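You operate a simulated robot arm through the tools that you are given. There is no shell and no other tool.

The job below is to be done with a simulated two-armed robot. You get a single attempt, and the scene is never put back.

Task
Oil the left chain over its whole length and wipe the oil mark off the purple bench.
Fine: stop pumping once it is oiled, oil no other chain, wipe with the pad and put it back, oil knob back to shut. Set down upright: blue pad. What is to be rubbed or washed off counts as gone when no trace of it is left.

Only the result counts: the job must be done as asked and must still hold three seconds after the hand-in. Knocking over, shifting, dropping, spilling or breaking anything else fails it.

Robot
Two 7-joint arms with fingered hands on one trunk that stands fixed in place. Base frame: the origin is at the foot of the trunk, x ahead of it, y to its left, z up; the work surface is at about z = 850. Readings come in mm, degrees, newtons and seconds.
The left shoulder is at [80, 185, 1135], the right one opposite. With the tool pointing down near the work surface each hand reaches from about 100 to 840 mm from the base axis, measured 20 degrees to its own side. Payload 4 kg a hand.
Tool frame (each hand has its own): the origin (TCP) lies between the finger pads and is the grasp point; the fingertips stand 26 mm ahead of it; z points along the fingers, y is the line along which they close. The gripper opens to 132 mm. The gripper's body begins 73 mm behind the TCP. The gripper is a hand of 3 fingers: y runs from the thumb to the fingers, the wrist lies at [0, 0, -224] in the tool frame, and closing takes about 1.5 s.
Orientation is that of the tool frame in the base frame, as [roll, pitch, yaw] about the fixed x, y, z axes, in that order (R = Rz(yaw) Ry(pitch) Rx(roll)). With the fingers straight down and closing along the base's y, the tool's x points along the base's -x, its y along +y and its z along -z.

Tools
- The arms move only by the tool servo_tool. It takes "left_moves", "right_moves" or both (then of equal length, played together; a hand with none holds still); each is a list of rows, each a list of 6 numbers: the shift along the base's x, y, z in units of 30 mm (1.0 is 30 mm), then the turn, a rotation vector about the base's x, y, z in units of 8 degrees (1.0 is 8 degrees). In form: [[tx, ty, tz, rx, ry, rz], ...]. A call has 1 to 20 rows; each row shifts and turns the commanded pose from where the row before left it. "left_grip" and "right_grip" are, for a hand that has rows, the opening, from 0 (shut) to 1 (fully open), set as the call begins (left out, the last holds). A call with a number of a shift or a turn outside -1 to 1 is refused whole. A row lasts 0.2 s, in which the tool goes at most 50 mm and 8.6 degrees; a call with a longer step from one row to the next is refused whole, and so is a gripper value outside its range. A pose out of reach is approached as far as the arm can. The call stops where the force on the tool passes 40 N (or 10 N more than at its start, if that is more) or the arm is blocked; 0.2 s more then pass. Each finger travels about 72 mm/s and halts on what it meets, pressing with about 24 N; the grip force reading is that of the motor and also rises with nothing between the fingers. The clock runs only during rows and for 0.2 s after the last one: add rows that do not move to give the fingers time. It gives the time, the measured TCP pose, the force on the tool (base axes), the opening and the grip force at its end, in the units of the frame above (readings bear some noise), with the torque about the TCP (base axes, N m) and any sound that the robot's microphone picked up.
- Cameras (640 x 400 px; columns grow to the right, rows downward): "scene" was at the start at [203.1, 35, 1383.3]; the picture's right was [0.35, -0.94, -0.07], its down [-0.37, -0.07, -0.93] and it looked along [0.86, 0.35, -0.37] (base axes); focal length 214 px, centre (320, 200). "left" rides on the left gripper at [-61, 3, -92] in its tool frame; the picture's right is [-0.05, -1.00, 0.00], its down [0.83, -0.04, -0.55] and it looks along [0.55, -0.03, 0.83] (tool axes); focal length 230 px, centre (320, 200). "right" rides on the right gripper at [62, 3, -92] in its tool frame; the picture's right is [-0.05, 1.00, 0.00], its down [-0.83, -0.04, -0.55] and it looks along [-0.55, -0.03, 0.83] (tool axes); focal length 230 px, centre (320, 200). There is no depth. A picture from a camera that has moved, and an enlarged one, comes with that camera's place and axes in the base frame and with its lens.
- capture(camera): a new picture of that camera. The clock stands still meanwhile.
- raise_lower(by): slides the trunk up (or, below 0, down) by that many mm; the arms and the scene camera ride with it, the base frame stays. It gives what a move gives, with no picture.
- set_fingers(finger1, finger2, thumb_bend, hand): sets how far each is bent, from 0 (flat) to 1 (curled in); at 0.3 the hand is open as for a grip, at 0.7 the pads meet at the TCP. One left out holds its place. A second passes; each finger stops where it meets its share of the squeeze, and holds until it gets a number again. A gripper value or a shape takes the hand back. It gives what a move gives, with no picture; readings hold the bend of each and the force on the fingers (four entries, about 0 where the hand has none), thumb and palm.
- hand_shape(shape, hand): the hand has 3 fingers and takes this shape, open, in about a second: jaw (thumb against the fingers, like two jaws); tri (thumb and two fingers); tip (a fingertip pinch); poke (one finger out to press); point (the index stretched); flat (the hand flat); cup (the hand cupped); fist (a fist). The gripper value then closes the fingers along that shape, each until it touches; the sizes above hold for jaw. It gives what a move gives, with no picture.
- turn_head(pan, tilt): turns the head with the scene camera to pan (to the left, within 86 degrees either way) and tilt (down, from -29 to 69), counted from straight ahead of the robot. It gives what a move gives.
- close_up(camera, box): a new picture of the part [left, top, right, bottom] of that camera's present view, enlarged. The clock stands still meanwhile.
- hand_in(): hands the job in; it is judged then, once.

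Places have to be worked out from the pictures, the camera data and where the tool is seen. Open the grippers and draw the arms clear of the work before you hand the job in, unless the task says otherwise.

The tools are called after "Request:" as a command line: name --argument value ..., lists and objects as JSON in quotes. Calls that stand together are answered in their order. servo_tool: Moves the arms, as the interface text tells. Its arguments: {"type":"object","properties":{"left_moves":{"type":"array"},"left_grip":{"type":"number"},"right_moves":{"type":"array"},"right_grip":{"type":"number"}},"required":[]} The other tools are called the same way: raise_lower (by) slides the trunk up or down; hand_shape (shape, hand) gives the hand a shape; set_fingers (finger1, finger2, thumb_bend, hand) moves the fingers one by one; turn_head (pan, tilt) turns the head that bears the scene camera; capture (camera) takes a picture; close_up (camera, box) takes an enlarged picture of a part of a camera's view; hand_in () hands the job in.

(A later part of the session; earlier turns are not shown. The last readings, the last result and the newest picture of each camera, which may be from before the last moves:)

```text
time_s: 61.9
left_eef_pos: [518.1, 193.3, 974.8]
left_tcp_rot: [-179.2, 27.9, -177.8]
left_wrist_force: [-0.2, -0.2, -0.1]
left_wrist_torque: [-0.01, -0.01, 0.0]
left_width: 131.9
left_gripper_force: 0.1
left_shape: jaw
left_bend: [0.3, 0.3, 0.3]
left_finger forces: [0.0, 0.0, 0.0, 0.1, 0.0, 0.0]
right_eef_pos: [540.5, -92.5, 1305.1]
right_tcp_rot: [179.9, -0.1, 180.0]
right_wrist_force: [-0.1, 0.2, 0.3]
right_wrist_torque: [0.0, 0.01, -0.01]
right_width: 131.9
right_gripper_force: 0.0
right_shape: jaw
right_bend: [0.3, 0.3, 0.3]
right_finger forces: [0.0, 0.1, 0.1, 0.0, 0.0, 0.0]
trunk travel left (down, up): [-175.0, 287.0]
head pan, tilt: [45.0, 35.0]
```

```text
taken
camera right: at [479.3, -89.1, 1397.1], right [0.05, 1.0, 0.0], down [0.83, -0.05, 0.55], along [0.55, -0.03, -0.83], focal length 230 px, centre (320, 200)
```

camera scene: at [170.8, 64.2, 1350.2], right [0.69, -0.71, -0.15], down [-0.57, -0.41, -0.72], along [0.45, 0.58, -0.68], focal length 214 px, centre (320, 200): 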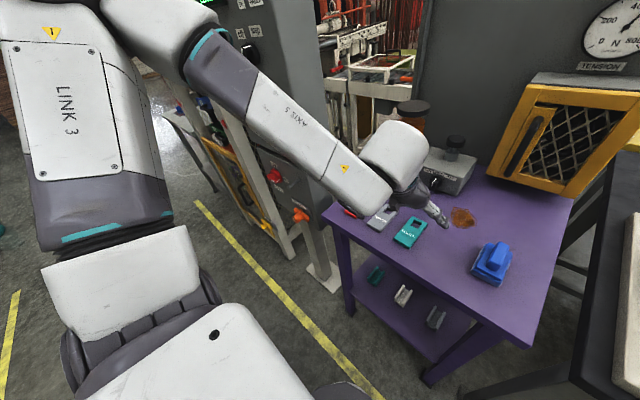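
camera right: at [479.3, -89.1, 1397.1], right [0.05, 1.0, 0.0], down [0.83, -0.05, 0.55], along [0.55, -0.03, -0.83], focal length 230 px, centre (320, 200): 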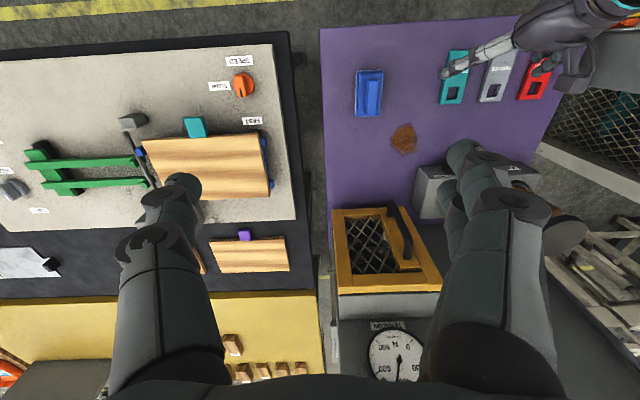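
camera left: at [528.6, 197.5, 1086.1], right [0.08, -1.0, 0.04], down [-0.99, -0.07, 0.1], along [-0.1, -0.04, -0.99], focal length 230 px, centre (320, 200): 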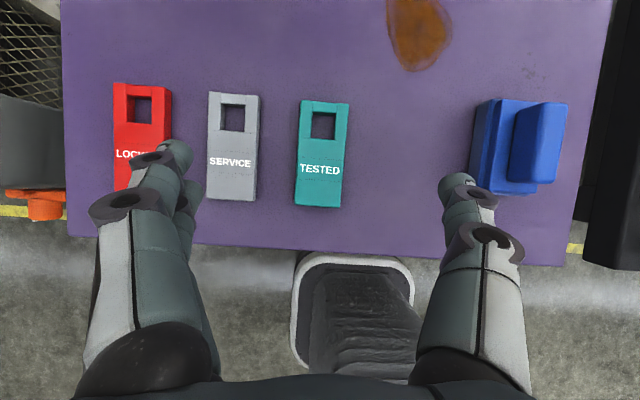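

The elbow is up and to the left; the hand hovers clear of the tags. I try small pure upward moves to see whether the arm follows.

Request:
servo_tool --left_moves '[[0.2, 0, 0.6, 0, 0, 0], [0.2, 0, 0.6, 0, 0, 0], [0.2, 0, 0.6, 0, 0, 0]]' --left_grip 0.5

Request:
capture --camera "scene"

```text
time_s: 62.7
left_eef_pos: [518.6, 193.1, 976.1]
left_tcp_rot: [-179.1, 28.0, -177.7]
left_wrist_force: [0.0, -0.4, -0.4]
left_wrist_torque: [0.01, -0.01, 0.01]
left_width: 66.7
left_gripper_force: 0.0
left_shape: jaw
left_bend: [0.73, 0.73, 0.7]
left_finger forces: [0.0, 0.0, 0.0, 0.0, 0.0, 0.0]
left hand out of reach, approached as far as the arm can: row 1, 2, 3
right_eef_pos: [541.1, -92.2, 1305.3]
right_tcp_rot: [-180.0, 0.0, 179.9]
right_wrist_force: [0.3, 0.6, -0.5]
right_wrist_torque: [0.04, 0.02, 0.02]
right_width: 132.1
right_gripper_force: 0.0
right_shape: jaw
right_bend: [0.3, 0.3, 0.3]
right_finger forces: [0.0, 0.0, 0.0, 0.1, 0.1, 0.0]
trunk travel left (down, up): [-175.0, 287.0]
head pan, tilt: [45.0, 35.0]
```

```text
taken
camera scene: at [170.7, 64.3, 1350.2], right [0.69, -0.71, -0.15], down [-0.57, -0.41, -0.72], along [0.45, 0.58, -0.68], focal length 214 px, centre (320, 200)
```

scene: 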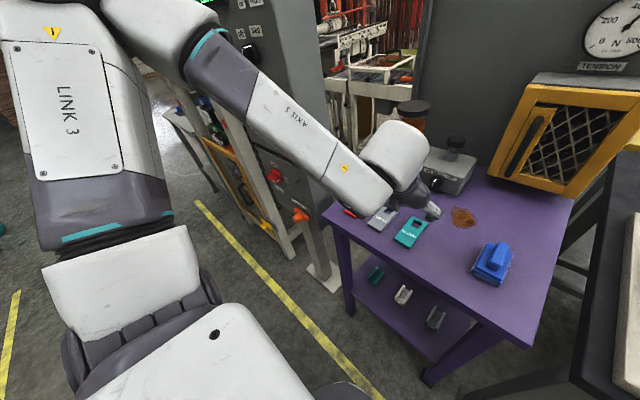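

No motion. I test a small forward step with slight forward pitch (toward the poses that worked earlier).

Request:
servo_tool --left_moves '[[0.5, 0, 0, 0, -0.3, 0], [0.5, 0, 0, 0, -0.3, 0]]'

```text
time_s: 63.3
left_eef_pos: [547.9, 193.0, 976.3]
left_tcp_rot: [-178.9, 32.5, -177.9]
left_wrist_force: [-0.3, 0.6, -0.3]
left_wrist_torque: [0.0, 0.01, 0.0]
left_width: 66.5
left_gripper_force: 0.1
left_shape: jaw
left_bend: [0.73, 0.73, 0.7]
left_finger forces: [0.0, 0.0, 0.1, 0.0, 0.1, 0.0]
right_eef_pos: [541.1, -91.8, 1305.2]
right_tcp_rot: [-180.0, -0.1, 179.9]
right_wrist_force: [-0.5, -0.5, 0.0]
right_wrist_torque: [-0.01, -0.04, 0.02]
right_width: 131.7
right_gripper_force: 0.1
right_shape: jaw
right_bend: [0.3, 0.3, 0.3]
right_finger forces: [0.0, 0.0, 0.1, 0.0, 0.0, 0.0]
trunk travel left (down, up): [-175.0, 287.0]
head pan, tilt: [45.0, 35.0]
```

It follows. I continue forward/up while pitching forward to reach the earlier good pose near (600, 215, 1080).

Request:
servo_tool --left_moves '[[0.5, 0.1, 0.2, 0, -0.4, 0], [0.5, 0.1, 0.4, 0, -0.4, 0], [0.5, 0.1, 0.5, 0, -0.4, 0], [0.4, 0.1, 0.6, 0, -0.4, 0], [0.2, 0.1, 0.7, 0, 0, 0], [0, 0.1, 0.7, 0, 0, 0]]'

Request:
capture --camera "scene"

```text
time_s: 64.7
left_eef_pos: [610.4, 209.5, 1068.7]
left_tcp_rot: [-178.3, 45.3, -177.5]
left_wrist_force: [-0.3, 0.2, -0.1]
left_wrist_torque: [0.03, 0.01, 0.01]
left_width: 66.9
left_gripper_force: 0.0
left_shape: jaw
left_bend: [0.73, 0.73, 0.7]
left_finger forces: [0.1, 0.0, 0.0, 0.1, 0.0, 0.0]
right_eef_pos: [540.9, -92.6, 1304.5]
right_tcp_rot: [179.9, 0.0, 179.9]
right_wrist_force: [-0.5, 0.3, -0.3]
right_wrist_torque: [-0.03, 0.03, 0.01]
right_width: 132.0
right_gripper_force: 0.1
right_shape: jaw
right_bend: [0.3, 0.3, 0.3]
right_finger forces: [0.0, 0.0, 0.0, 0.1, 0.0, 0.0]
trunk travel left (down, up): [-175.0, 287.0]
head pan, tilt: [45.0, 35.0]
```

```text
taken
camera scene: at [169.9, 64.3, 1350.4], right [0.69, -0.71, -0.15], down [-0.57, -0.41, -0.72], along [0.45, 0.58, -0.68], focal length 214 px, centre (320, 200)
```

scene: 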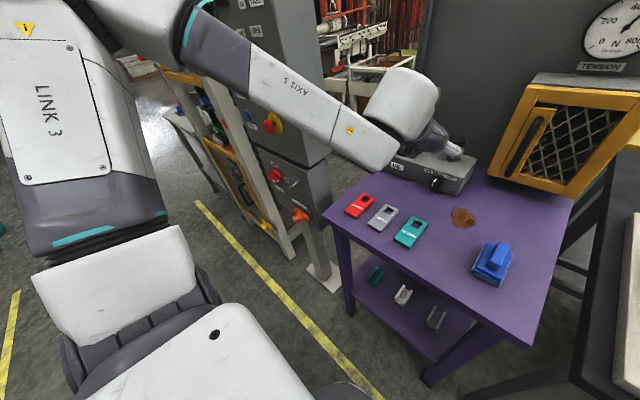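

Back at a good pose. Now I try pitching the hand back toward vertical here without moving the TCP.

Request:
servo_tool --left_moves '[[0, 0, 0, 0, 0.8, 0], [0, 0, 0, 0, 0.8, 0], [0, 0, 0, 0, 0.8, 0]]'

```text
time_s: 65.5
left_eef_pos: [549.6, 171.5, 965.9]
left_tcp_rot: [-178.8, 27.5, -177.0]
left_wrist_force: [-0.8, -0.1, 0.4]
left_wrist_torque: [0.01, 0.01, 0.03]
left_width: 66.7
left_gripper_force: 0.0
left_shape: jaw
left_bend: [0.73, 0.73, 0.7]
left_finger forces: [0.1, 0.0, 0.1, 0.0, 0.0, 0.1]
left hand out of reach, approached as far as the arm can: row 1, 2, 3
right_eef_pos: [541.3, -93.4, 1304.6]
right_tcp_rot: [-179.9, -0.1, 180.0]
right_wrist_force: [0.2, 0.3, 0.3]
right_wrist_torque: [0.02, 0.01, 0.01]
right_width: 131.8
right_gripper_force: 0.0
right_shape: jaw
right_bend: [0.3, 0.3, 0.3]
right_finger forces: [0.0, 0.0, 0.0, 0.0, 0.2, 0.0]
trunk travel left (down, up): [-175.0, 287.0]
head pan, tilt: [45.0, 35.0]
```

Pitching down is blocked (the wrist seems to be on its other branch) and the hand drifted lower, so I won't do that. I return to the 45° pitch pose and instead try to withdraw up and to the left at that pitch.

Request:
servo_tool --left_moves '[[0.5, 0.3, 0.2, 0, -0.6, 0], [0.5, 0.3, 0.4, 0, -0.6, 0], [0.5, 0.3, 0.6, 0, -0.6, 0], [0.3, 0.3, 0.7, 0, -0.4, 0], [0.1, 0.3, 0.7, 0, 0, 0]]'

Request:
servo_tool --left_moves '[[0, 0.4, 0.4, 0, 0, 0], [0, 0.4, 0.4, 0, 0, 0]]'

Request:
turn_head --pan 50 --tilt 10

Request:
capture --camera "scene"

```text
time_s: 66.7
left_eef_pos: [605.9, 216.1, 1044.1]
left_tcp_rot: [-178.5, 43.7, -177.6]
left_wrist_force: [0.4, -0.2, 0.5]
left_wrist_torque: [0.0, -0.01, 0.01]
left_width: 66.8
left_gripper_force: 0.0
left_shape: jaw
left_bend: [0.73, 0.73, 0.7]
left_finger forces: [0.0, 0.0, 0.1, 0.0, 0.1, 0.0]
right_eef_pos: [540.4, -92.7, 1305.0]
right_tcp_rot: [180.0, 0.1, 180.0]
right_wrist_force: [0.1, -0.7, 0.0]
right_wrist_torque: [0.04, 0.01, 0.02]
right_width: 132.1
right_gripper_force: 0.1
right_shape: jaw
right_bend: [0.3, 0.3, 0.3]
right_finger forces: [0.0, 0.0, 0.0, 0.0, 0.1, 0.0]
trunk travel left (down, up): [-175.0, 287.0]
head pan, tilt: [45.0, 35.0]
```

```text
time_s: 67.3
left_eef_pos: [606.1, 239.7, 1067.9]
left_tcp_rot: [-178.3, 44.0, -177.5]
left_wrist_force: [-0.7, 0.8, -0.1]
left_wrist_torque: [-0.03, 0.01, 0.0]
left_width: 66.6
left_gripper_force: 0.1
left_shape: jaw
left_bend: [0.73, 0.73, 0.7]
left_finger forces: [0.0, 0.0, 0.1, 0.0, 0.1, 0.0]
right_eef_pos: [539.4, -92.0, 1306.1]
right_tcp_rot: [179.9, -0.1, 179.9]
right_wrist_force: [-0.4, -0.9, 0.0]
right_wrist_torque: [-0.01, 0.0, 0.03]
right_width: 131.7
right_gripper_force: 0.0
right_shape: jaw
right_bend: [0.3, 0.3, 0.3]
right_finger forces: [0.0, 0.1, 0.0, 0.1, 0.1, 0.0]
trunk travel left (down, up): [-175.0, 287.0]
head pan, tilt: [45.0, 35.0]
```

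```text
time_s: 68.2
left_eef_pos: [607.0, 240.1, 1068.3]
left_tcp_rot: [-178.4, 43.8, -177.6]
left_wrist_force: [-0.7, -0.2, -0.9]
left_wrist_torque: [0.01, 0.0, 0.01]
left_width: 66.7
left_gripper_force: 0.0
left_shape: jaw
left_bend: [0.73, 0.73, 0.7]
left_finger forces: [0.0, 0.1, 0.1, 0.0, 0.1, 0.0]
right_eef_pos: [541.6, -93.6, 1305.2]
right_tcp_rot: [179.9, -0.1, 179.9]
right_wrist_force: [-0.4, 0.8, 0.0]
right_wrist_torque: [0.01, 0.04, -0.04]
right_width: 131.7
right_gripper_force: 0.0
right_shape: jaw
right_bend: [0.3, 0.3, 0.3]
right_finger forces: [0.0, 0.0, 0.1, 0.1, 0.0, 0.0]
trunk travel left (down, up): [-175.0, 287.0]
head pan, tilt: [50.0, 10.0]
```

```text
taken
camera scene: at [176.6, 73.3, 1389.9], right [0.75, -0.64, -0.16], down [-0.32, -0.13, -0.94], along [0.58, 0.75, -0.3], focal length 214 px, centre (320, 200)
```

scene: 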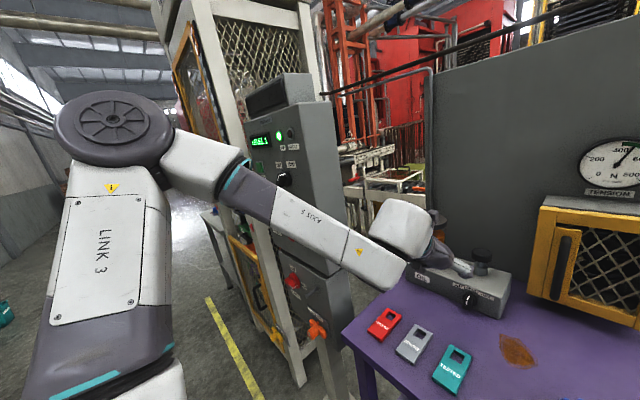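

The forearm roll seems wound to a limit in this configuration, but moves upward with the tool raised look possible. I lift the hand up and left while pitching it toward horizontal, a few rows at a time.

Request:
servo_tool --left_moves '[[0, 0.4, 0.6, 0, -0.4, 0], [0, 0.4, 0.6, 0, -0.4, 0], [0, 0.4, 0.6, 0, -0.4, 0]]'

Request:
servo_tool --left_moves '[[-0.2, 0.4, 0.7, 0, -0.3, 0], [-0.2, 0.4, 0.7, 0, -0.3, 0], [-0.2, 0.4, 0.7, 0, -0.3, 0]]'

Request:
capture --camera "scene"

```text
time_s: 69.0
left_eef_pos: [607.5, 276.2, 1122.4]
left_tcp_rot: [-177.8, 53.3, -177.1]
left_wrist_force: [0.9, -0.2, 0.2]
left_wrist_torque: [0.03, 0.0, 0.02]
left_width: 66.5
left_gripper_force: 0.1
left_shape: jaw
left_bend: [0.73, 0.73, 0.7]
left_finger forces: [0.0, 0.1, 0.0, 0.1, 0.0, 0.0]
right_eef_pos: [540.7, -92.9, 1305.2]
right_tcp_rot: [180.0, 0.0, 179.9]
right_wrist_force: [-0.5, 0.1, 0.4]
right_wrist_torque: [-0.01, 0.0, -0.02]
right_width: 132.0
right_gripper_force: 0.1
right_shape: jaw
right_bend: [0.3, 0.3, 0.3]
right_finger forces: [0.0, 0.0, 0.1, 0.0, 0.1, 0.1]
trunk travel left (down, up): [-175.0, 287.0]
head pan, tilt: [50.0, 10.0]
```

```text
time_s: 69.8
left_eef_pos: [590.5, 312.6, 1184.9]
left_tcp_rot: [-177.0, 60.5, -176.4]
left_wrist_force: [-0.3, 0.6, -0.9]
left_wrist_torque: [0.01, 0.0, -0.01]
left_width: 66.5
left_gripper_force: 0.1
left_shape: jaw
left_bend: [0.73, 0.73, 0.7]
left_finger forces: [0.0, 0.1, 0.0, 0.1, 0.1, 0.1]
right_eef_pos: [541.7, -92.4, 1305.1]
right_tcp_rot: [179.9, 0.0, 179.9]
right_wrist_force: [0.1, -0.5, -0.2]
right_wrist_torque: [0.03, 0.03, 0.01]
right_width: 131.9
right_gripper_force: 0.1
right_shape: jaw
right_bend: [0.3, 0.3, 0.3]
right_finger forces: [0.0, 0.0, 0.0, 0.0, 0.0, 0.0]
trunk travel left (down, up): [-175.0, 287.0]
head pan, tilt: [50.0, 10.0]
```

```text
taken
camera scene: at [176.0, 73.4, 1390.1], right [0.75, -0.64, -0.16], down [-0.31, -0.13, -0.94], along [0.58, 0.75, -0.3], focal length 214 px, centre (320, 200)
```

scene: 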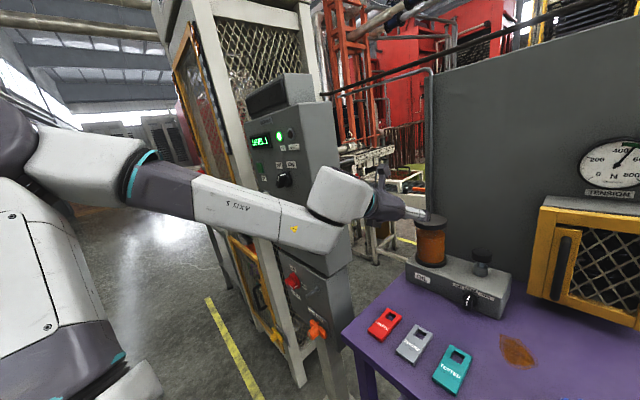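

The left hand is now high and clear (590, 313, 1185). I retract it a bit more toward the robot.

Request:
servo_tool --left_moves '[[-0.6, 0.1, 0.3, 0, 0, 0], [-0.6, 0.1, 0.3, 0, 0, 0], [-0.6, 0.1, 0.3, 0, 0, 0]]'

Request:
capture --camera "scene"

```text
time_s: 70.6
left_eef_pos: [556.8, 316.2, 1198.0]
left_tcp_rot: [-176.9, 60.7, -176.2]
left_wrist_force: [0.0, -0.1, 0.8]
left_wrist_torque: [0.0, -0.01, -0.02]
left_width: 66.5
left_gripper_force: 0.1
left_shape: jaw
left_bend: [0.73, 0.73, 0.7]
left_finger forces: [0.0, 0.1, 0.1, 0.0, 0.1, 0.0]
left hand out of reach, approached as far as the arm can: row 2, 3
right_eef_pos: [542.9, -92.5, 1304.2]
right_tcp_rot: [-179.9, -0.1, 180.0]
right_wrist_force: [0.4, -0.3, 0.1]
right_wrist_torque: [0.02, -0.01, 0.02]
right_width: 131.9
right_gripper_force: 0.1
right_shape: jaw
right_bend: [0.3, 0.3, 0.3]
right_finger forces: [0.0, 0.1, 0.0, 0.0, 0.0, 0.1]
trunk travel left (down, up): [-175.0, 287.0]
head pan, tilt: [50.0, 10.0]
```

```text
taken
camera scene: at [177.7, 73.2, 1389.7], right [0.75, -0.64, -0.16], down [-0.32, -0.13, -0.94], along [0.58, 0.75, -0.3], focal length 214 px, centre (320, 200)
```

scene: 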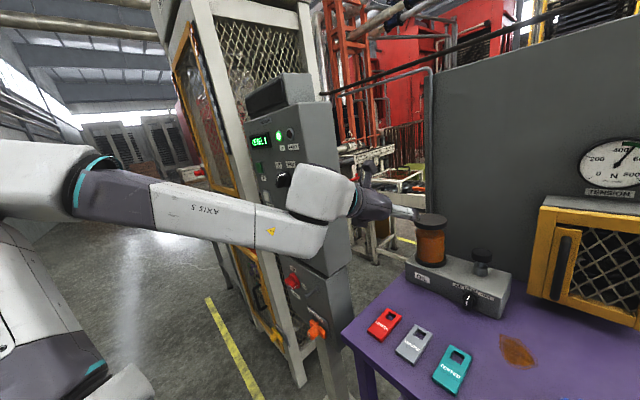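

The left arm is clear. Now I measure the blue pad and oil mark with the right camera.

Request:
close_up --camera "right" --box '[330, 50, 450, 170]'

Request:
turn_head --pan 5 --tilt 35

Request:
capture --camera "scene"

Request:
close_up --camera "scene" --box '[280, 130, 400, 250]'

```text
3.33 times, centred on (390, 110) of right
camera zoom: at [480.4, -89.1, 1396.6], right [0.05, 1.0, 0.0], down [0.83, -0.05, 0.55], along [0.55, -0.03, -0.83], focal length 767 px, centre (87, 500)
```

zoom: 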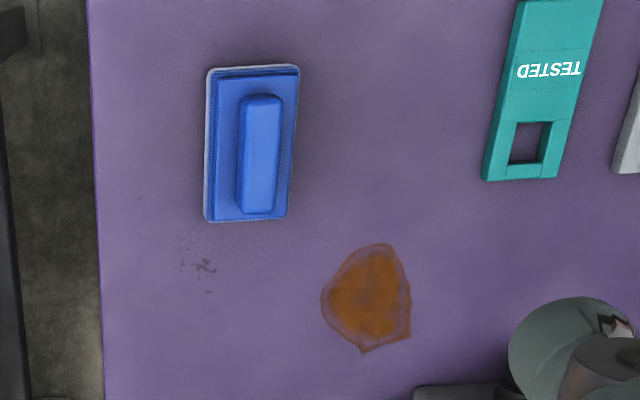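

```text
time_s: 71.7
left_eef_pos: [556.8, 316.2, 1198.8]
left_tcp_rot: [-176.8, 60.8, -176.3]
left_wrist_force: [-0.5, 0.1, -0.1]
left_wrist_torque: [0.0, 0.02, -0.04]
left_width: 66.8
left_gripper_force: 0.1
left_shape: jaw
left_bend: [0.73, 0.73, 0.7]
left_finger forces: [0.0, 0.0, 0.0, 0.1, 0.0, 0.0]
right_eef_pos: [541.1, -92.9, 1305.4]
right_tcp_rot: [180.0, -0.1, 179.9]
right_wrist_force: [-0.1, 1.1, -0.3]
right_wrist_torque: [-0.04, 0.0, -0.02]
right_width: 132.1
right_gripper_force: 0.1
right_shape: jaw
right_bend: [0.3, 0.3, 0.3]
right_finger forces: [0.0, 0.0, 0.1, 0.1, 0.0, 0.0]
trunk travel left (down, up): [-175.0, 287.0]
head pan, tilt: [5.0, 35.0]
```

```text
taken
camera scene: at [195.7, 9.8, 1344.9], right [0.09, -1.0, -0.02], down [-0.73, -0.05, -0.68], along [0.68, 0.07, -0.73], focal length 214 px, centre (320, 200)
```

scene: 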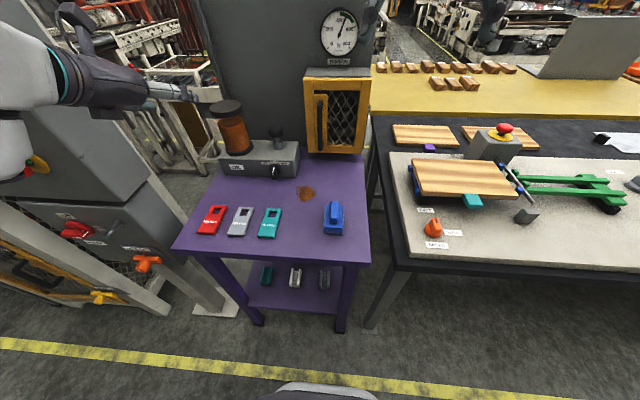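

```text
3.33 times, centred on (340, 190) of scene
camera zoom: at [195.7, 9.8, 1344.9], right [0.09, -1.0, -0.02], down [-0.73, -0.05, -0.68], along [0.68, 0.07, -0.73], focal length 715 px, centre (253, 233)
```

zoom: 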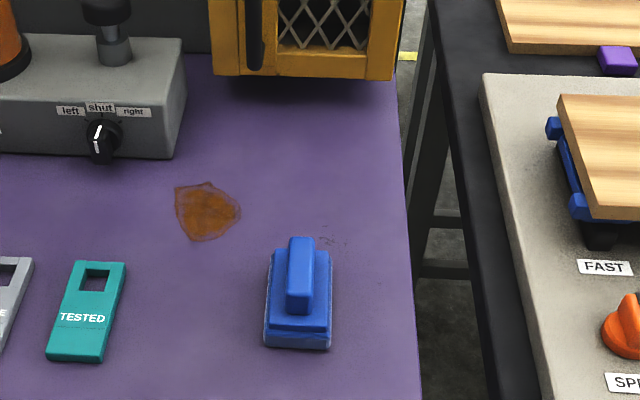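

Pad base is about x 526–615, y −15..39 with a ~22 mm wide handle along x at y≈10, top z≈910. I bring the open right hand above it for a closer look.

Request:
servo_tool --right_moves '[[0.087, 0.348, -0.983, 0, 0, 0], [0.087, 0.348, -0.983, 0, 0, 0], [0.087, 0.348, -0.983, 0, 0, 0], [0.087, 0.348, -0.983, 0, 0, 0], [0.087, 0.348, -0.983, 0, 0, 0], [0.087, 0.348, -0.983, 0, 0, 0], [0.087, 0.348, -0.983, 0, 0, 0], [0.087, 0.348, -0.983, 0, 0, 0], [0.087, 0.348, -0.983, 0, 0, 0], [0.087, 0.348, -0.983, 0, 0, 0]]' --right_grip 1.0

Request:
capture --camera "right"

Request:
capture --camera "scene"

```text
time_s: 73.9
left_eef_pos: [557.9, 318.2, 1197.2]
left_tcp_rot: [-176.8, 60.8, -176.2]
left_wrist_force: [0.2, 0.0, -0.3]
left_wrist_torque: [0.01, 0.01, 0.03]
left_width: 66.6
left_gripper_force: 0.1
left_shape: jaw
left_bend: [0.73, 0.73, 0.7]
left_finger forces: [0.0, 0.0, 0.0, 0.0, 0.1, 0.1]
right_eef_pos: [569.8, 12.4, 1011.5]
right_tcp_rot: [-180.0, -0.1, 179.8]
right_wrist_force: [0.5, -0.8, -0.3]
right_wrist_torque: [0.02, 0.02, -0.02]
right_width: 131.8
right_gripper_force: 0.1
right_shape: jaw
right_bend: [0.3, 0.3, 0.3]
right_finger forces: [0.0, 0.0, 0.1, 0.0, 0.0, 0.0]
trunk travel left (down, up): [-175.0, 287.0]
head pan, tilt: [5.0, 35.0]
```

```text
taken
camera right: at [506.6, 16.0, 1103.7], right [0.05, 1.0, 0.0], down [0.83, -0.05, 0.55], along [0.55, -0.03, -0.83], focal length 230 px, centre (320, 200)
```

right: 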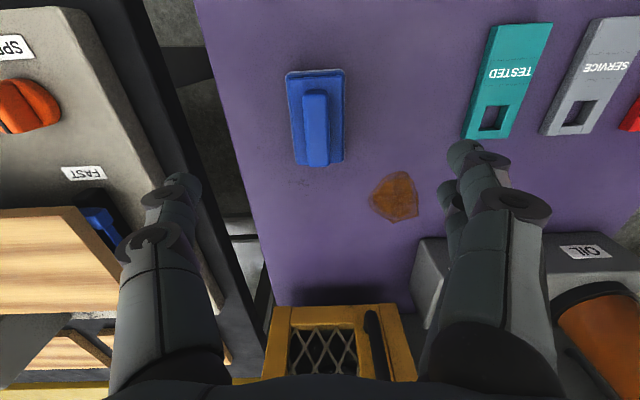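

```text
taken
camera scene: at [196.3, 10.0, 1344.7], right [0.09, -1.0, -0.02], down [-0.73, -0.05, -0.68], along [0.68, 0.07, -0.73], focal length 214 px, centre (320, 200)
```

scene: 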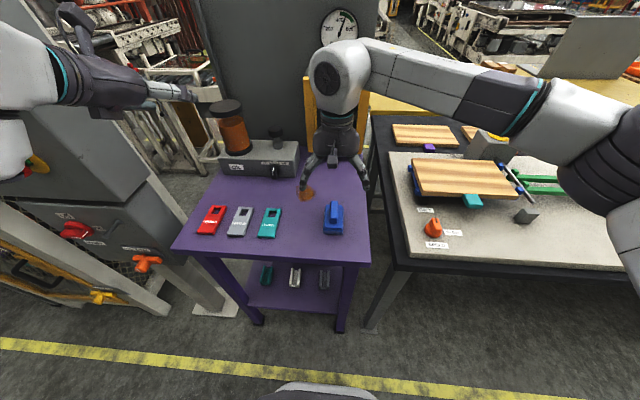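

I enlarge the pad view from the right hand.

Request:
close_up --camera "right" --box '[270, 55, 366, 185]'

Request:
close_up --camera "right" --box '[350, 150, 446, 240]'

Request:
close_up --camera "scene" --box '[290, 180, 386, 250]'

```text
3.08 times, centred on (318, 120) of right
camera zoom: at [506.6, 16.0, 1103.7], right [0.05, 1.0, 0.0], down [0.83, -0.05, 0.55], along [0.55, -0.03, -0.83], focal length 708 px, centre (326, 446)
```

zoom: 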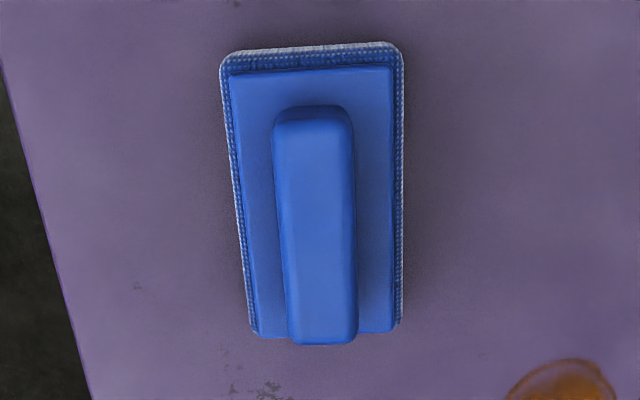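

```text
4.44 times, centred on (398, 195) of right
camera zoom: at [506.6, 16.0, 1103.7], right [0.05, 1.0, 0.0], down [0.83, -0.05, 0.55], along [0.55, -0.03, -0.83], focal length 1022 px, centre (-27, 222)
```

zoom: 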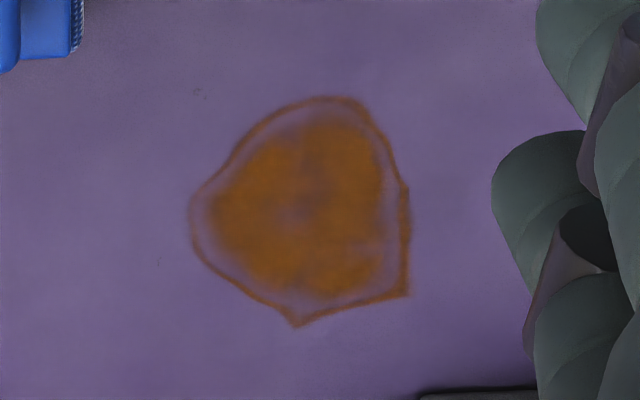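

```text
5.71 times, centred on (338, 215) of scene
camera zoom: at [196.3, 10.0, 1344.7], right [0.09, -1.0, -0.02], down [-0.73, -0.05, -0.68], along [0.68, 0.07, -0.73], focal length 1226 px, centre (217, 114)
```

zoom: 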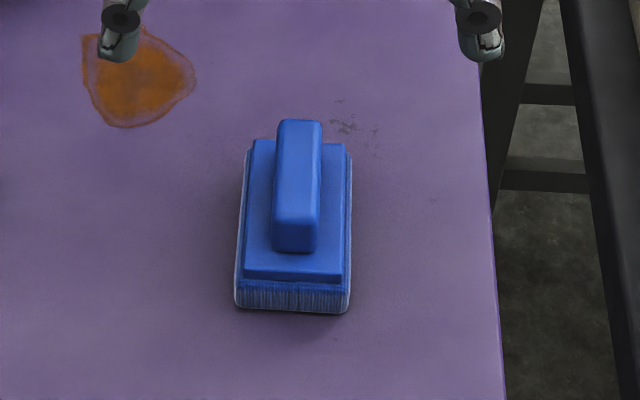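

Pad: base x 527–618, y −18..39 (centre ≈(572, 11)); handle x 536–597, y≈11, 20 mm wide, z≈888–913. I partly close the right hand and descend over the handle.

Request:
servo_tool --right_moves '[[-0.028, -0.016, -0.65, 0, 0, 0], [-0.028, -0.016, -0.65, 0, 0, 0], [-0.028, -0.016, -0.65, 0, 0, 0], [0, 0, -0.5, 0, 0, 0]]' --right_grip 0.4

Request:
capture --camera "right"

Request:
close_up --camera "scene" --box '[280, 150, 400, 250]'

```text
time_s: 74.9
left_eef_pos: [556.4, 317.1, 1197.7]
left_tcp_rot: [-176.7, 60.8, -176.1]
left_wrist_force: [-0.6, 0.3, -0.6]
left_wrist_torque: [-0.01, 0.01, -0.04]
left_width: 66.8
left_gripper_force: 0.0
left_shape: jaw
left_bend: [0.73, 0.73, 0.7]
left_finger forces: [0.0, 0.0, 0.0, 0.1, 0.1, 0.0]
right_eef_pos: [564.7, 8.6, 936.6]
right_tcp_rot: [180.0, -0.2, 180.0]
right_wrist_force: [0.3, 1.1, 0.9]
right_wrist_torque: [0.01, 0.02, -0.02]
right_width: 53.6
right_gripper_force: 0.0
right_shape: jaw
right_bend: [0.73, 0.73, 0.7]
right_finger forces: [0.0, 0.0, 0.0, 0.0, 0.0, 0.0]
trunk travel left (down, up): [-175.0, 287.0]
head pan, tilt: [5.0, 35.0]
```

```text
taken
camera right: at [502.6, 13.1, 1028.8], right [0.05, 1.0, 0.0], down [0.83, -0.05, 0.55], along [0.55, -0.03, -0.83], focal length 230 px, centre (320, 200)
```

right: 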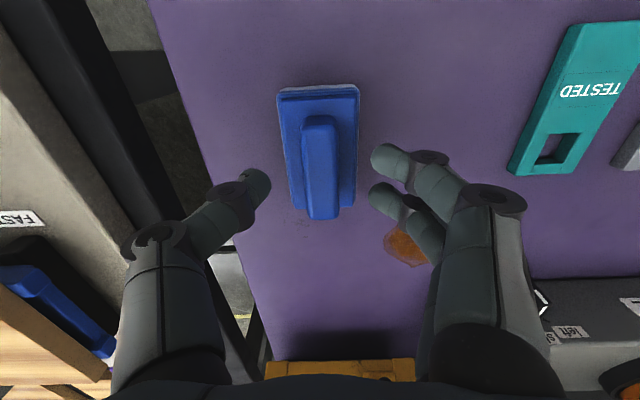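

```text
4.00 times, centred on (340, 200) of scene
camera zoom: at [196.0, 9.7, 1344.8], right [0.09, -1.0, -0.02], down [-0.73, -0.05, -0.68], along [0.68, 0.07, -0.73], focal length 858 px, centre (240, 200)
```

zoom: 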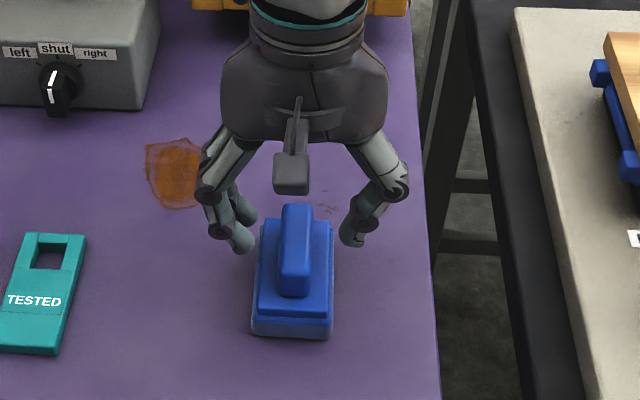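

The handle is centred between thumb and fingers. I descend to TCP z≈918 and close gently on the handle.

Request:
servo_tool --right_moves '[[0.05, 0.03, -0.31, 0, 0, 0], [0.05, 0.03, -0.31, 0, 0, 0], [0, 0, 0, 0, 0, 0]]'

Request:
capture --camera "right"

Request:
close_up --camera "scene" --box '[300, 170, 380, 240]'

```text
time_s: 75.7
left_eef_pos: [556.3, 317.9, 1199.9]
left_tcp_rot: [-176.8, 60.8, -176.3]
left_wrist_force: [-0.9, 0.7, 0.0]
left_wrist_torque: [0.01, 0.01, -0.01]
left_width: 66.6
left_gripper_force: 0.1
left_shape: jaw
left_bend: [0.73, 0.73, 0.7]
left_finger forces: [0.0, 0.0, 0.0, 0.0, 0.0, 0.0]
right_eef_pos: [566.5, 11.5, 918.7]
right_tcp_rot: [-180.0, 0.0, 179.8]
right_wrist_force: [1.0, 0.0, -0.2]
right_wrist_torque: [0.0, -0.01, 0.02]
right_width: 53.1
right_gripper_force: 0.0
right_shape: jaw
right_bend: [0.73, 0.73, 0.7]
right_finger forces: [0.1, 0.0, 0.1, 0.1, 0.1, 0.1]
trunk travel left (down, up): [-175.0, 287.0]
head pan, tilt: [5.0, 35.0]
```

```text
taken
camera right: at [505.2, 15.2, 1010.2], right [0.05, 1.0, 0.0], down [0.83, -0.05, 0.55], along [0.55, -0.03, -0.83], focal length 230 px, centre (320, 200)
```

right: 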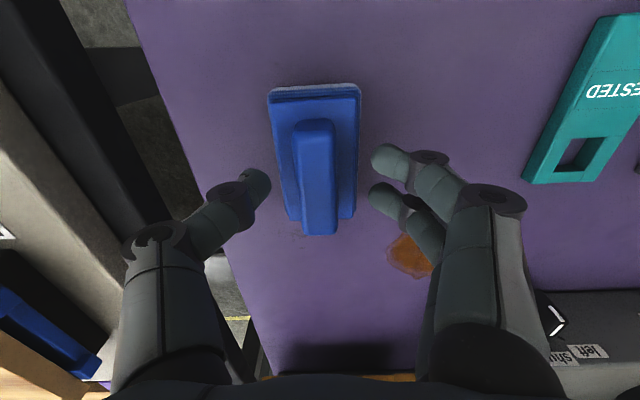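

```text
5.71 times, centred on (340, 205) of scene
camera zoom: at [195.3, 9.8, 1344.9], right [0.09, -1.0, -0.02], down [-0.73, -0.05, -0.68], along [0.68, 0.07, -0.73], focal length 1226 px, centre (206, 171)
```

zoom: 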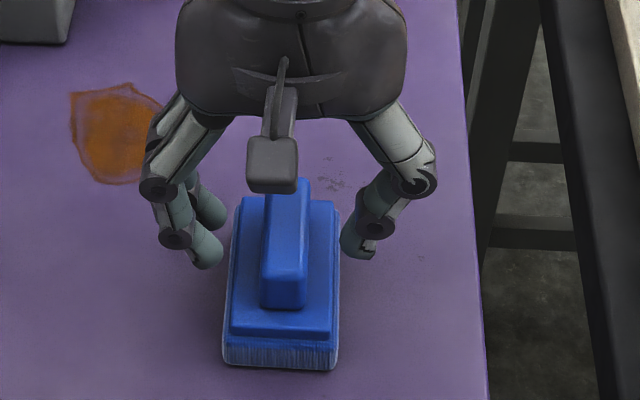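

Fingertips are at about z≈897, alongside the handle. I lower 3 mm more and close.

Request:
servo_tool --right_moves '[[0, 0, -0.1, 0, 0, 0], [0, 0, 0, 0, 0, 0]]'

Request:
servo_tool --right_moves '[[0, 0, 0, 0, 0, 0], [0, 0, 0, 0, 0, 0], [0, 0, 0, 0, 0, 0], [0, 0, 0, 0, 0, 0], [0, 0, 0, 0, 0, 0]]' --right_grip 0.0

Request:
capture --camera "right"

Request:
close_up --camera "scene" --box '[300, 170, 380, 240]'

```text
time_s: 76.3
left_eef_pos: [556.5, 316.5, 1199.8]
left_tcp_rot: [-176.8, 60.8, -176.3]
left_wrist_force: [0.2, -0.2, 0.0]
left_wrist_torque: [0.01, -0.01, -0.02]
left_width: 66.6
left_gripper_force: 0.0
left_shape: jaw
left_bend: [0.73, 0.73, 0.7]
left_finger forces: [0.1, 0.0, 0.0, 0.0, 0.1, 0.1]
right_eef_pos: [568.9, 11.3, 916.4]
right_tcp_rot: [180.0, 0.0, 179.9]
right_wrist_force: [-0.1, -0.2, 0.6]
right_wrist_torque: [0.0, 0.02, 0.01]
right_width: 53.2
right_gripper_force: 0.1
right_shape: jaw
right_bend: [0.73, 0.73, 0.7]
right_finger forces: [0.0, 0.0, 0.0, 0.0, 0.0, 0.0]
trunk travel left (down, up): [-175.0, 287.0]
head pan, tilt: [5.0, 35.0]
```

```text
time_s: 77.5
left_eef_pos: [557.2, 316.8, 1199.3]
left_tcp_rot: [-176.8, 60.7, -176.2]
left_wrist_force: [0.5, -0.9, 0.2]
left_wrist_torque: [0.0, -0.01, -0.01]
left_width: 66.6
left_gripper_force: 0.1
left_shape: jaw
left_bend: [0.73, 0.73, 0.7]
left_finger forces: [0.0, 0.0, 0.0, 0.1, 0.0, 0.1]
right_eef_pos: [567.1, 12.0, 914.9]
right_tcp_rot: [-179.9, -0.1, 179.8]
right_wrist_force: [-0.5, -0.3, 1.2]
right_wrist_torque: [-0.06, -0.02, 0.01]
right_width: 16.7
right_gripper_force: 23.9
right_shape: jaw
right_bend: [0.72, 0.72, 0.7]
right_finger forces: [10.6, 10.8, 0.1, 0.0, 21.3, 0.0]
trunk travel left (down, up): [-175.0, 287.0]
head pan, tilt: [5.0, 35.0]
```

```text
taken
camera right: at [505.6, 15.4, 1006.9], right [0.05, 1.0, 0.0], down [0.83, -0.05, 0.55], along [0.55, -0.03, -0.83], focal length 230 px, centre (320, 200)
```

right: 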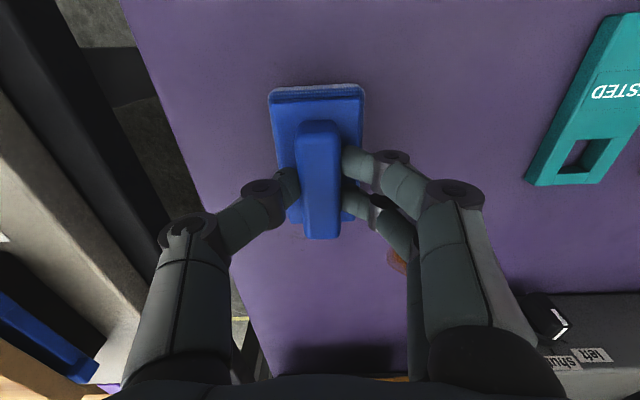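

```text
5.71 times, centred on (340, 205) of scene
camera zoom: at [195.7, 9.8, 1344.8], right [0.09, -1.0, -0.02], down [-0.73, -0.05, -0.68], along [0.68, 0.07, -0.73], focal length 1226 px, centre (206, 171)
```

zoom: 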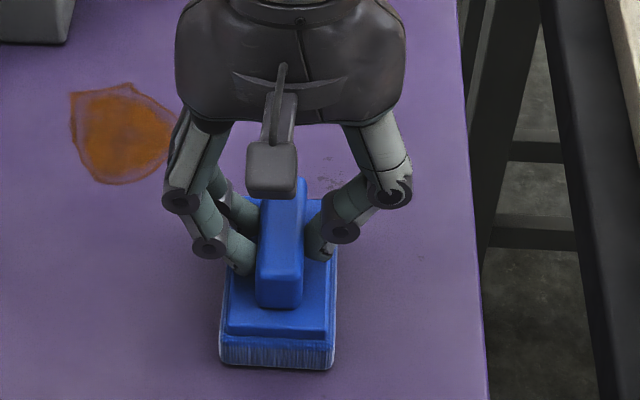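

The pad is gripped (fingers 10.6/10.8 N, thumb 21 N). I note the place (TCP ≈ 567.3, 11.8, 915) for putting it back, and lift it a little.

Request:
servo_tool --right_moves '[[0, 0, 0.2, 0, 0, 0], [0, 0, 0.4, 0, 0, 0], [0, 0, 0.4, 0, 0, 0], [0, 0, 0, 0, 0, 0]]'

Request:
capture --camera "right"

Request:
close_up --camera "scene" --box '[290, 150, 390, 240]'

```text
time_s: 78.5
left_eef_pos: [556.6, 316.4, 1198.4]
left_tcp_rot: [-176.8, 60.7, -176.2]
left_wrist_force: [-0.4, 0.1, -0.2]
left_wrist_torque: [0.02, -0.01, -0.01]
left_width: 66.5
left_gripper_force: 0.1
left_shape: jaw
left_bend: [0.73, 0.73, 0.7]
left_finger forces: [0.0, 0.1, 0.0, 0.0, 0.0, 0.0]
right_eef_pos: [568.3, 11.6, 944.9]
right_tcp_rot: [-179.9, 0.0, 180.0]
right_wrist_force: [-1.1, -1.0, -0.1]
right_wrist_torque: [0.0, 0.03, -0.02]
right_width: 16.8
right_gripper_force: 23.8
right_shape: jaw
right_bend: [0.72, 0.72, 0.7]
right_finger forces: [10.5, 10.8, 0.1, 0.0, 21.4, 0.1]
trunk travel left (down, up): [-175.0, 287.0]
head pan, tilt: [5.0, 35.0]
```

```text
taken
camera right: at [505.2, 15.1, 1036.3], right [0.05, 1.0, 0.0], down [0.83, -0.05, 0.55], along [0.55, -0.03, -0.83], focal length 230 px, centre (320, 200)
```

right: 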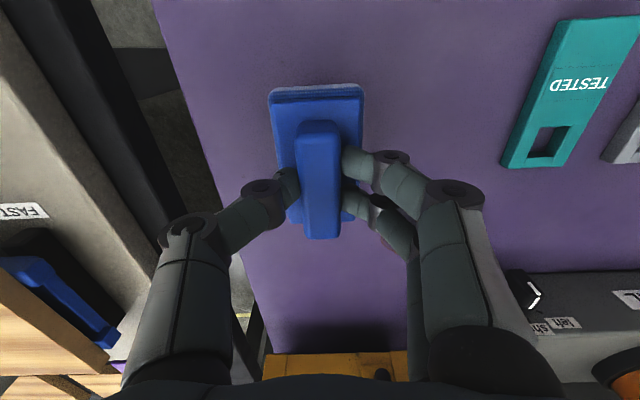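

```text
4.44 times, centred on (340, 195) of scene
camera zoom: at [195.8, 9.7, 1344.8], right [0.09, -1.0, -0.02], down [-0.73, -0.05, -0.68], along [0.68, 0.07, -0.73], focal length 953 px, centre (231, 222)
```

zoom: 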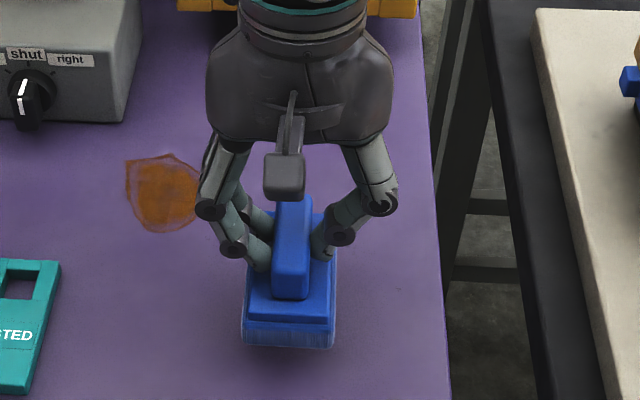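

The pad hangs level. I carry it over to the near edge of the mark.

Request:
servo_tool --right_moves '[[0.9, 0.5, 0, 0, 0, 0], [0.9, 0.5, 0, 0, 0, 0], [0.9, 0.5, 0, 0, 0, 0], [0.9, 0.5, 0, 0, 0, 0], [0, 0, -0.4, 0, 0, 0], [0, 0, -0.4, 0, 0, 0], [0, 0, 0, 0, 0, 0]]'

Request:
capture --camera "right"

Request:
close_up --camera "scene" --box '[270, 130, 370, 220]'

```text
time_s: 80.1
left_eef_pos: [556.3, 316.7, 1198.7]
left_tcp_rot: [-176.8, 60.8, -176.2]
left_wrist_force: [0.0, -0.8, 0.8]
left_wrist_torque: [0.0, -0.01, -0.01]
left_width: 66.8
left_gripper_force: 0.1
left_shape: jaw
left_bend: [0.73, 0.73, 0.7]
left_finger forces: [0.1, 0.1, 0.1, 0.0, 0.1, 0.0]
right_eef_pos: [674.5, 72.1, 920.5]
right_tcp_rot: [180.0, 0.0, 179.9]
right_wrist_force: [0.3, 0.3, 0.2]
right_wrist_torque: [0.03, 0.04, 0.01]
right_width: 16.6
right_gripper_force: 24.0
right_shape: jaw
right_bend: [0.72, 0.72, 0.7]
right_finger forces: [10.6, 10.8, 0.0, 0.0, 21.4, 0.0]
trunk travel left (down, up): [-175.0, 287.0]
head pan, tilt: [5.0, 35.0]
```

```text
taken
camera right: at [613.2, 75.1, 1012.5], right [0.05, 1.0, 0.0], down [0.83, -0.04, 0.55], along [0.55, -0.03, -0.83], focal length 230 px, centre (320, 200)
```

right: 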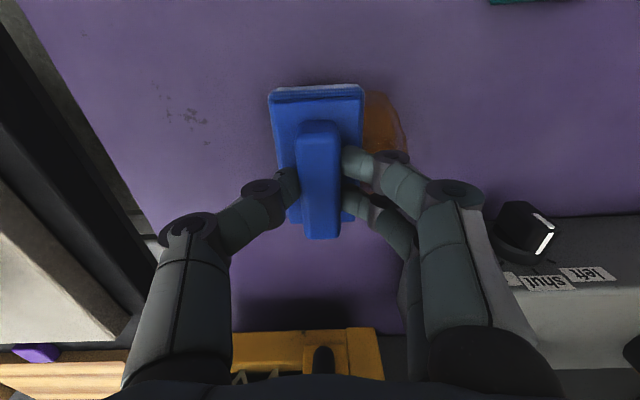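

```text
4.44 times, centred on (320, 175) of scene
camera zoom: at [195.5, 9.9, 1344.9], right [0.09, -1.0, -0.02], down [-0.73, -0.05, -0.68], along [0.68, 0.07, -0.73], focal length 953 px, centre (320, 311)
```

zoom: 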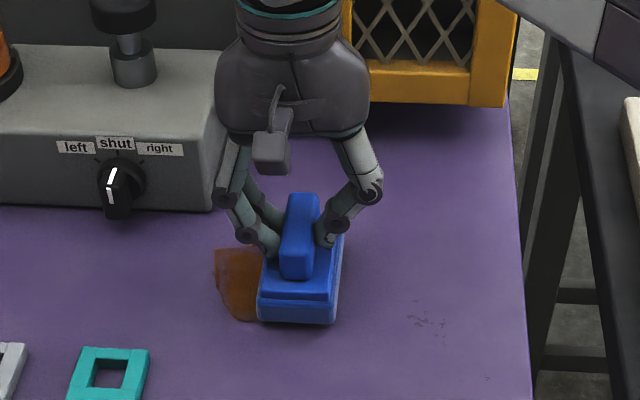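

The pad is right over the edge of the mark. I lower to contact in small steps.

Request:
servo_tool --right_moves '[[0, 0, -0.1, 0, 0, 0], [0, 0, -0.07, 0, 0, 0], [0, 0, -0.05, 0, 0, 0], [0, 0, 0, 0, 0, 0]]'

```text
time_s: 81.1
left_eef_pos: [556.1, 317.6, 1198.6]
left_tcp_rot: [-176.8, 60.8, -176.3]
left_wrist_force: [-0.1, 0.2, -0.6]
left_wrist_torque: [-0.01, 0.0, 0.0]
left_width: 66.7
left_gripper_force: 0.0
left_shape: jaw
left_bend: [0.73, 0.73, 0.7]
left_finger forces: [0.0, 0.0, 0.1, 0.1, 0.0, 0.0]
right_eef_pos: [675.0, 72.0, 914.3]
right_tcp_rot: [180.0, 0.0, 179.9]
right_wrist_force: [-0.6, -0.9, 1.6]
right_wrist_torque: [-0.01, 0.0, -0.03]
right_width: 16.9
right_gripper_force: 24.0
right_shape: jaw
right_bend: [0.72, 0.72, 0.7]
right_finger forces: [10.7, 10.9, 0.0, 0.0, 22.3, 0.1]
trunk travel left (down, up): [-175.0, 287.0]
head pan, tilt: [5.0, 35.0]
```

Just touching. I press a little more, then sweep across the mark in +y.

Request:
servo_tool --right_moves '[[0, 0, -0.05, 0, 0, 0], [0, 0, 0, 0, 0, 0]]'

Request:
servo_tool --right_moves '[[0, 0.4, 0, 0, 0, 0], [0, 0.4, 0, 0, 0, 0], [0, 0.4, 0, 0, 0, 0], [0, 0.4, 0, 0, 0, 0], [0, 0.4, 0, 0, 0, 0], [0, 0.4, 0, 0, 0, 0]]'

Request:
close_up --camera "scene" --box '[270, 130, 370, 220]'

Request:
capture --camera "right"

```text
time_s: 81.7
left_eef_pos: [555.0, 315.8, 1199.3]
left_tcp_rot: [-176.7, 60.8, -176.2]
left_wrist_force: [-0.3, 1.1, -0.4]
left_wrist_torque: [-0.01, -0.01, 0.0]
left_width: 66.3
left_gripper_force: 0.1
left_shape: jaw
left_bend: [0.73, 0.73, 0.7]
left_finger forces: [0.0, 0.0, 0.1, 0.0, 0.0, 0.0]
right_eef_pos: [675.8, 71.1, 914.1]
right_tcp_rot: [179.9, 0.0, 179.9]
right_wrist_force: [0.6, -1.5, 6.5]
right_wrist_torque: [0.02, -0.07, -0.04]
right_width: 16.8
right_gripper_force: 24.3
right_shape: jaw
right_bend: [0.72, 0.72, 0.7]
right_finger forces: [11.5, 11.5, 0.0, 0.1, 23.7, 0.0]
trunk travel left (down, up): [-175.0, 287.0]
head pan, tilt: [5.0, 35.0]
```

```text
time_s: 83.1
left_eef_pos: [555.2, 316.2, 1200.8]
left_tcp_rot: [-177.0, 60.8, -176.3]
left_wrist_force: [0.9, -0.1, -0.6]
left_wrist_torque: [0.02, -0.02, -0.02]
left_width: 66.5
left_gripper_force: 0.0
left_shape: jaw
left_bend: [0.73, 0.73, 0.7]
left_finger forces: [0.0, 0.0, 0.0, 0.0, 0.0, 0.1]
right_eef_pos: [670.6, 138.5, 914.1]
right_tcp_rot: [180.0, 0.1, 179.9]
right_wrist_force: [1.2, -2.4, 5.7]
right_wrist_torque: [-0.02, 0.01, -0.01]
right_width: 17.1
right_gripper_force: 24.2
right_shape: jaw
right_bend: [0.73, 0.72, 0.7]
right_finger forces: [11.5, 11.4, 0.0, 0.0, 24.7, 0.1]
right hand out of reach, approached as far as the arm can: row 6
trunk travel left (down, up): [-175.0, 287.0]
head pan, tilt: [5.0, 35.0]
```

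```text
4.44 times, centred on (320, 175) of scene
camera zoom: at [195.3, 9.0, 1345.0], right [0.09, -1.0, -0.02], down [-0.73, -0.05, -0.68], along [0.68, 0.07, -0.73], focal length 953 px, centre (320, 311)
```

zoom: 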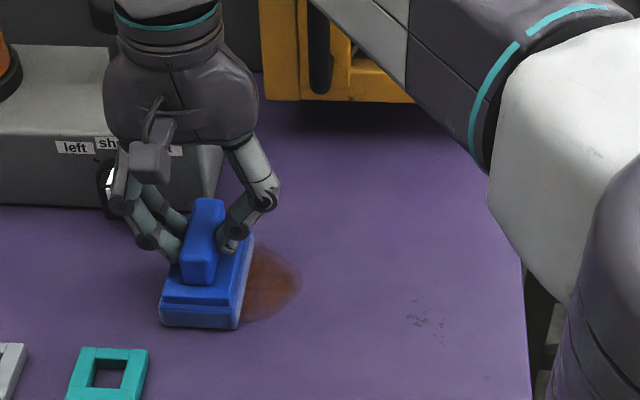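

```text
taken
camera right: at [609.2, 142.1, 1005.8], right [0.05, 1.0, 0.0], down [0.83, -0.05, 0.56], along [0.56, -0.03, -0.83], focal length 230 px, centre (320, 200)
```

right: 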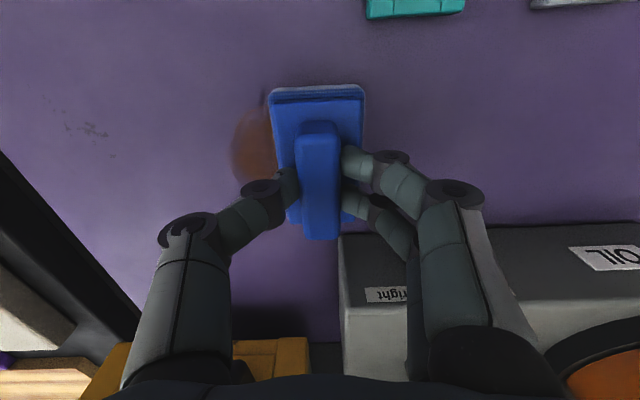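

The mark is fading after one pass; y≈138 is the reach limit, so I stay below ~130. I rub back and forth several passes, watching the force.

Request:
servo_tool --right_moves '[[0.1, -0.4, 0, 0, 0, 0], [0.1, -0.4, 0, 0, 0, 0], [0, -0.4, 0, 0, 0, 0], [0, -0.4, 0, 0, 0, 0], [0, -0.4, 0, 0, 0, 0], [0, -0.4, 0, 0, 0, 0], [0, 0.35, 0, 0, 0, 0], [0, 0.35, 0, 0, 0, 0], [0, 0.35, 0, 0, 0, 0], [0, 0.35, 0, 0, 0, 0], [0, 0.35, 0, 0, 0, 0], [0, 0.35, 0, 0, 0, 0], [0, -0.35, 0, 0, 0, 0], [0, -0.35, 0, 0, 0, 0], [0, -0.35, 0, 0, 0, 0], [0, -0.35, 0, 0, 0, 0], [0, -0.35, 0, 0, 0, 0], [0, -0.35, 0, 0, 0, 0]]'

Request:
close_up --camera "scene" --box '[270, 130, 370, 220]'

Request:
capture --camera "right"

```text
time_s: 86.9
left_eef_pos: [555.7, 316.4, 1199.9]
left_tcp_rot: [-176.8, 60.9, -176.2]
left_wrist_force: [-0.6, -0.3, -1.1]
left_wrist_torque: [0.0, 0.0, 0.0]
left_width: 66.6
left_gripper_force: 0.1
left_shape: jaw
left_bend: [0.73, 0.73, 0.7]
left_finger forces: [0.1, 0.1, 0.1, 0.0, 0.0, 0.0]
right_eef_pos: [677.7, 67.8, 913.8]
right_tcp_rot: [-179.9, 0.0, 179.9]
right_wrist_force: [-0.3, 2.5, 6.3]
right_wrist_torque: [0.08, -0.02, -0.03]
right_width: 17.4
right_gripper_force: 24.3
right_shape: jaw
right_bend: [0.73, 0.73, 0.71]
right_finger forces: [12.9, 12.9, 0.0, 0.0, 23.4, 0.0]
trunk travel left (down, up): [-175.0, 287.0]
head pan, tilt: [5.0, 35.0]
```

```text
4.44 times, centred on (320, 175) of scene
camera zoom: at [195.0, 9.6, 1345.0], right [0.09, -1.0, -0.02], down [-0.73, -0.05, -0.68], along [0.68, 0.07, -0.73], focal length 953 px, centre (320, 311)
```

zoom: 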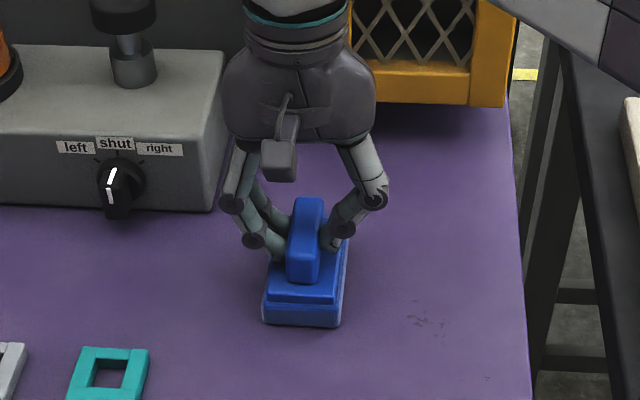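

```text
taken
camera right: at [615.6, 71.4, 1005.7], right [0.05, 1.0, 0.0], down [0.83, -0.05, 0.56], along [0.55, -0.03, -0.83], focal length 230 px, centre (320, 200)
```

right: 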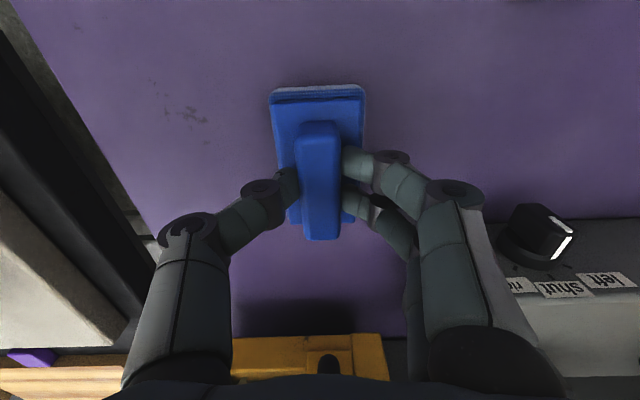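

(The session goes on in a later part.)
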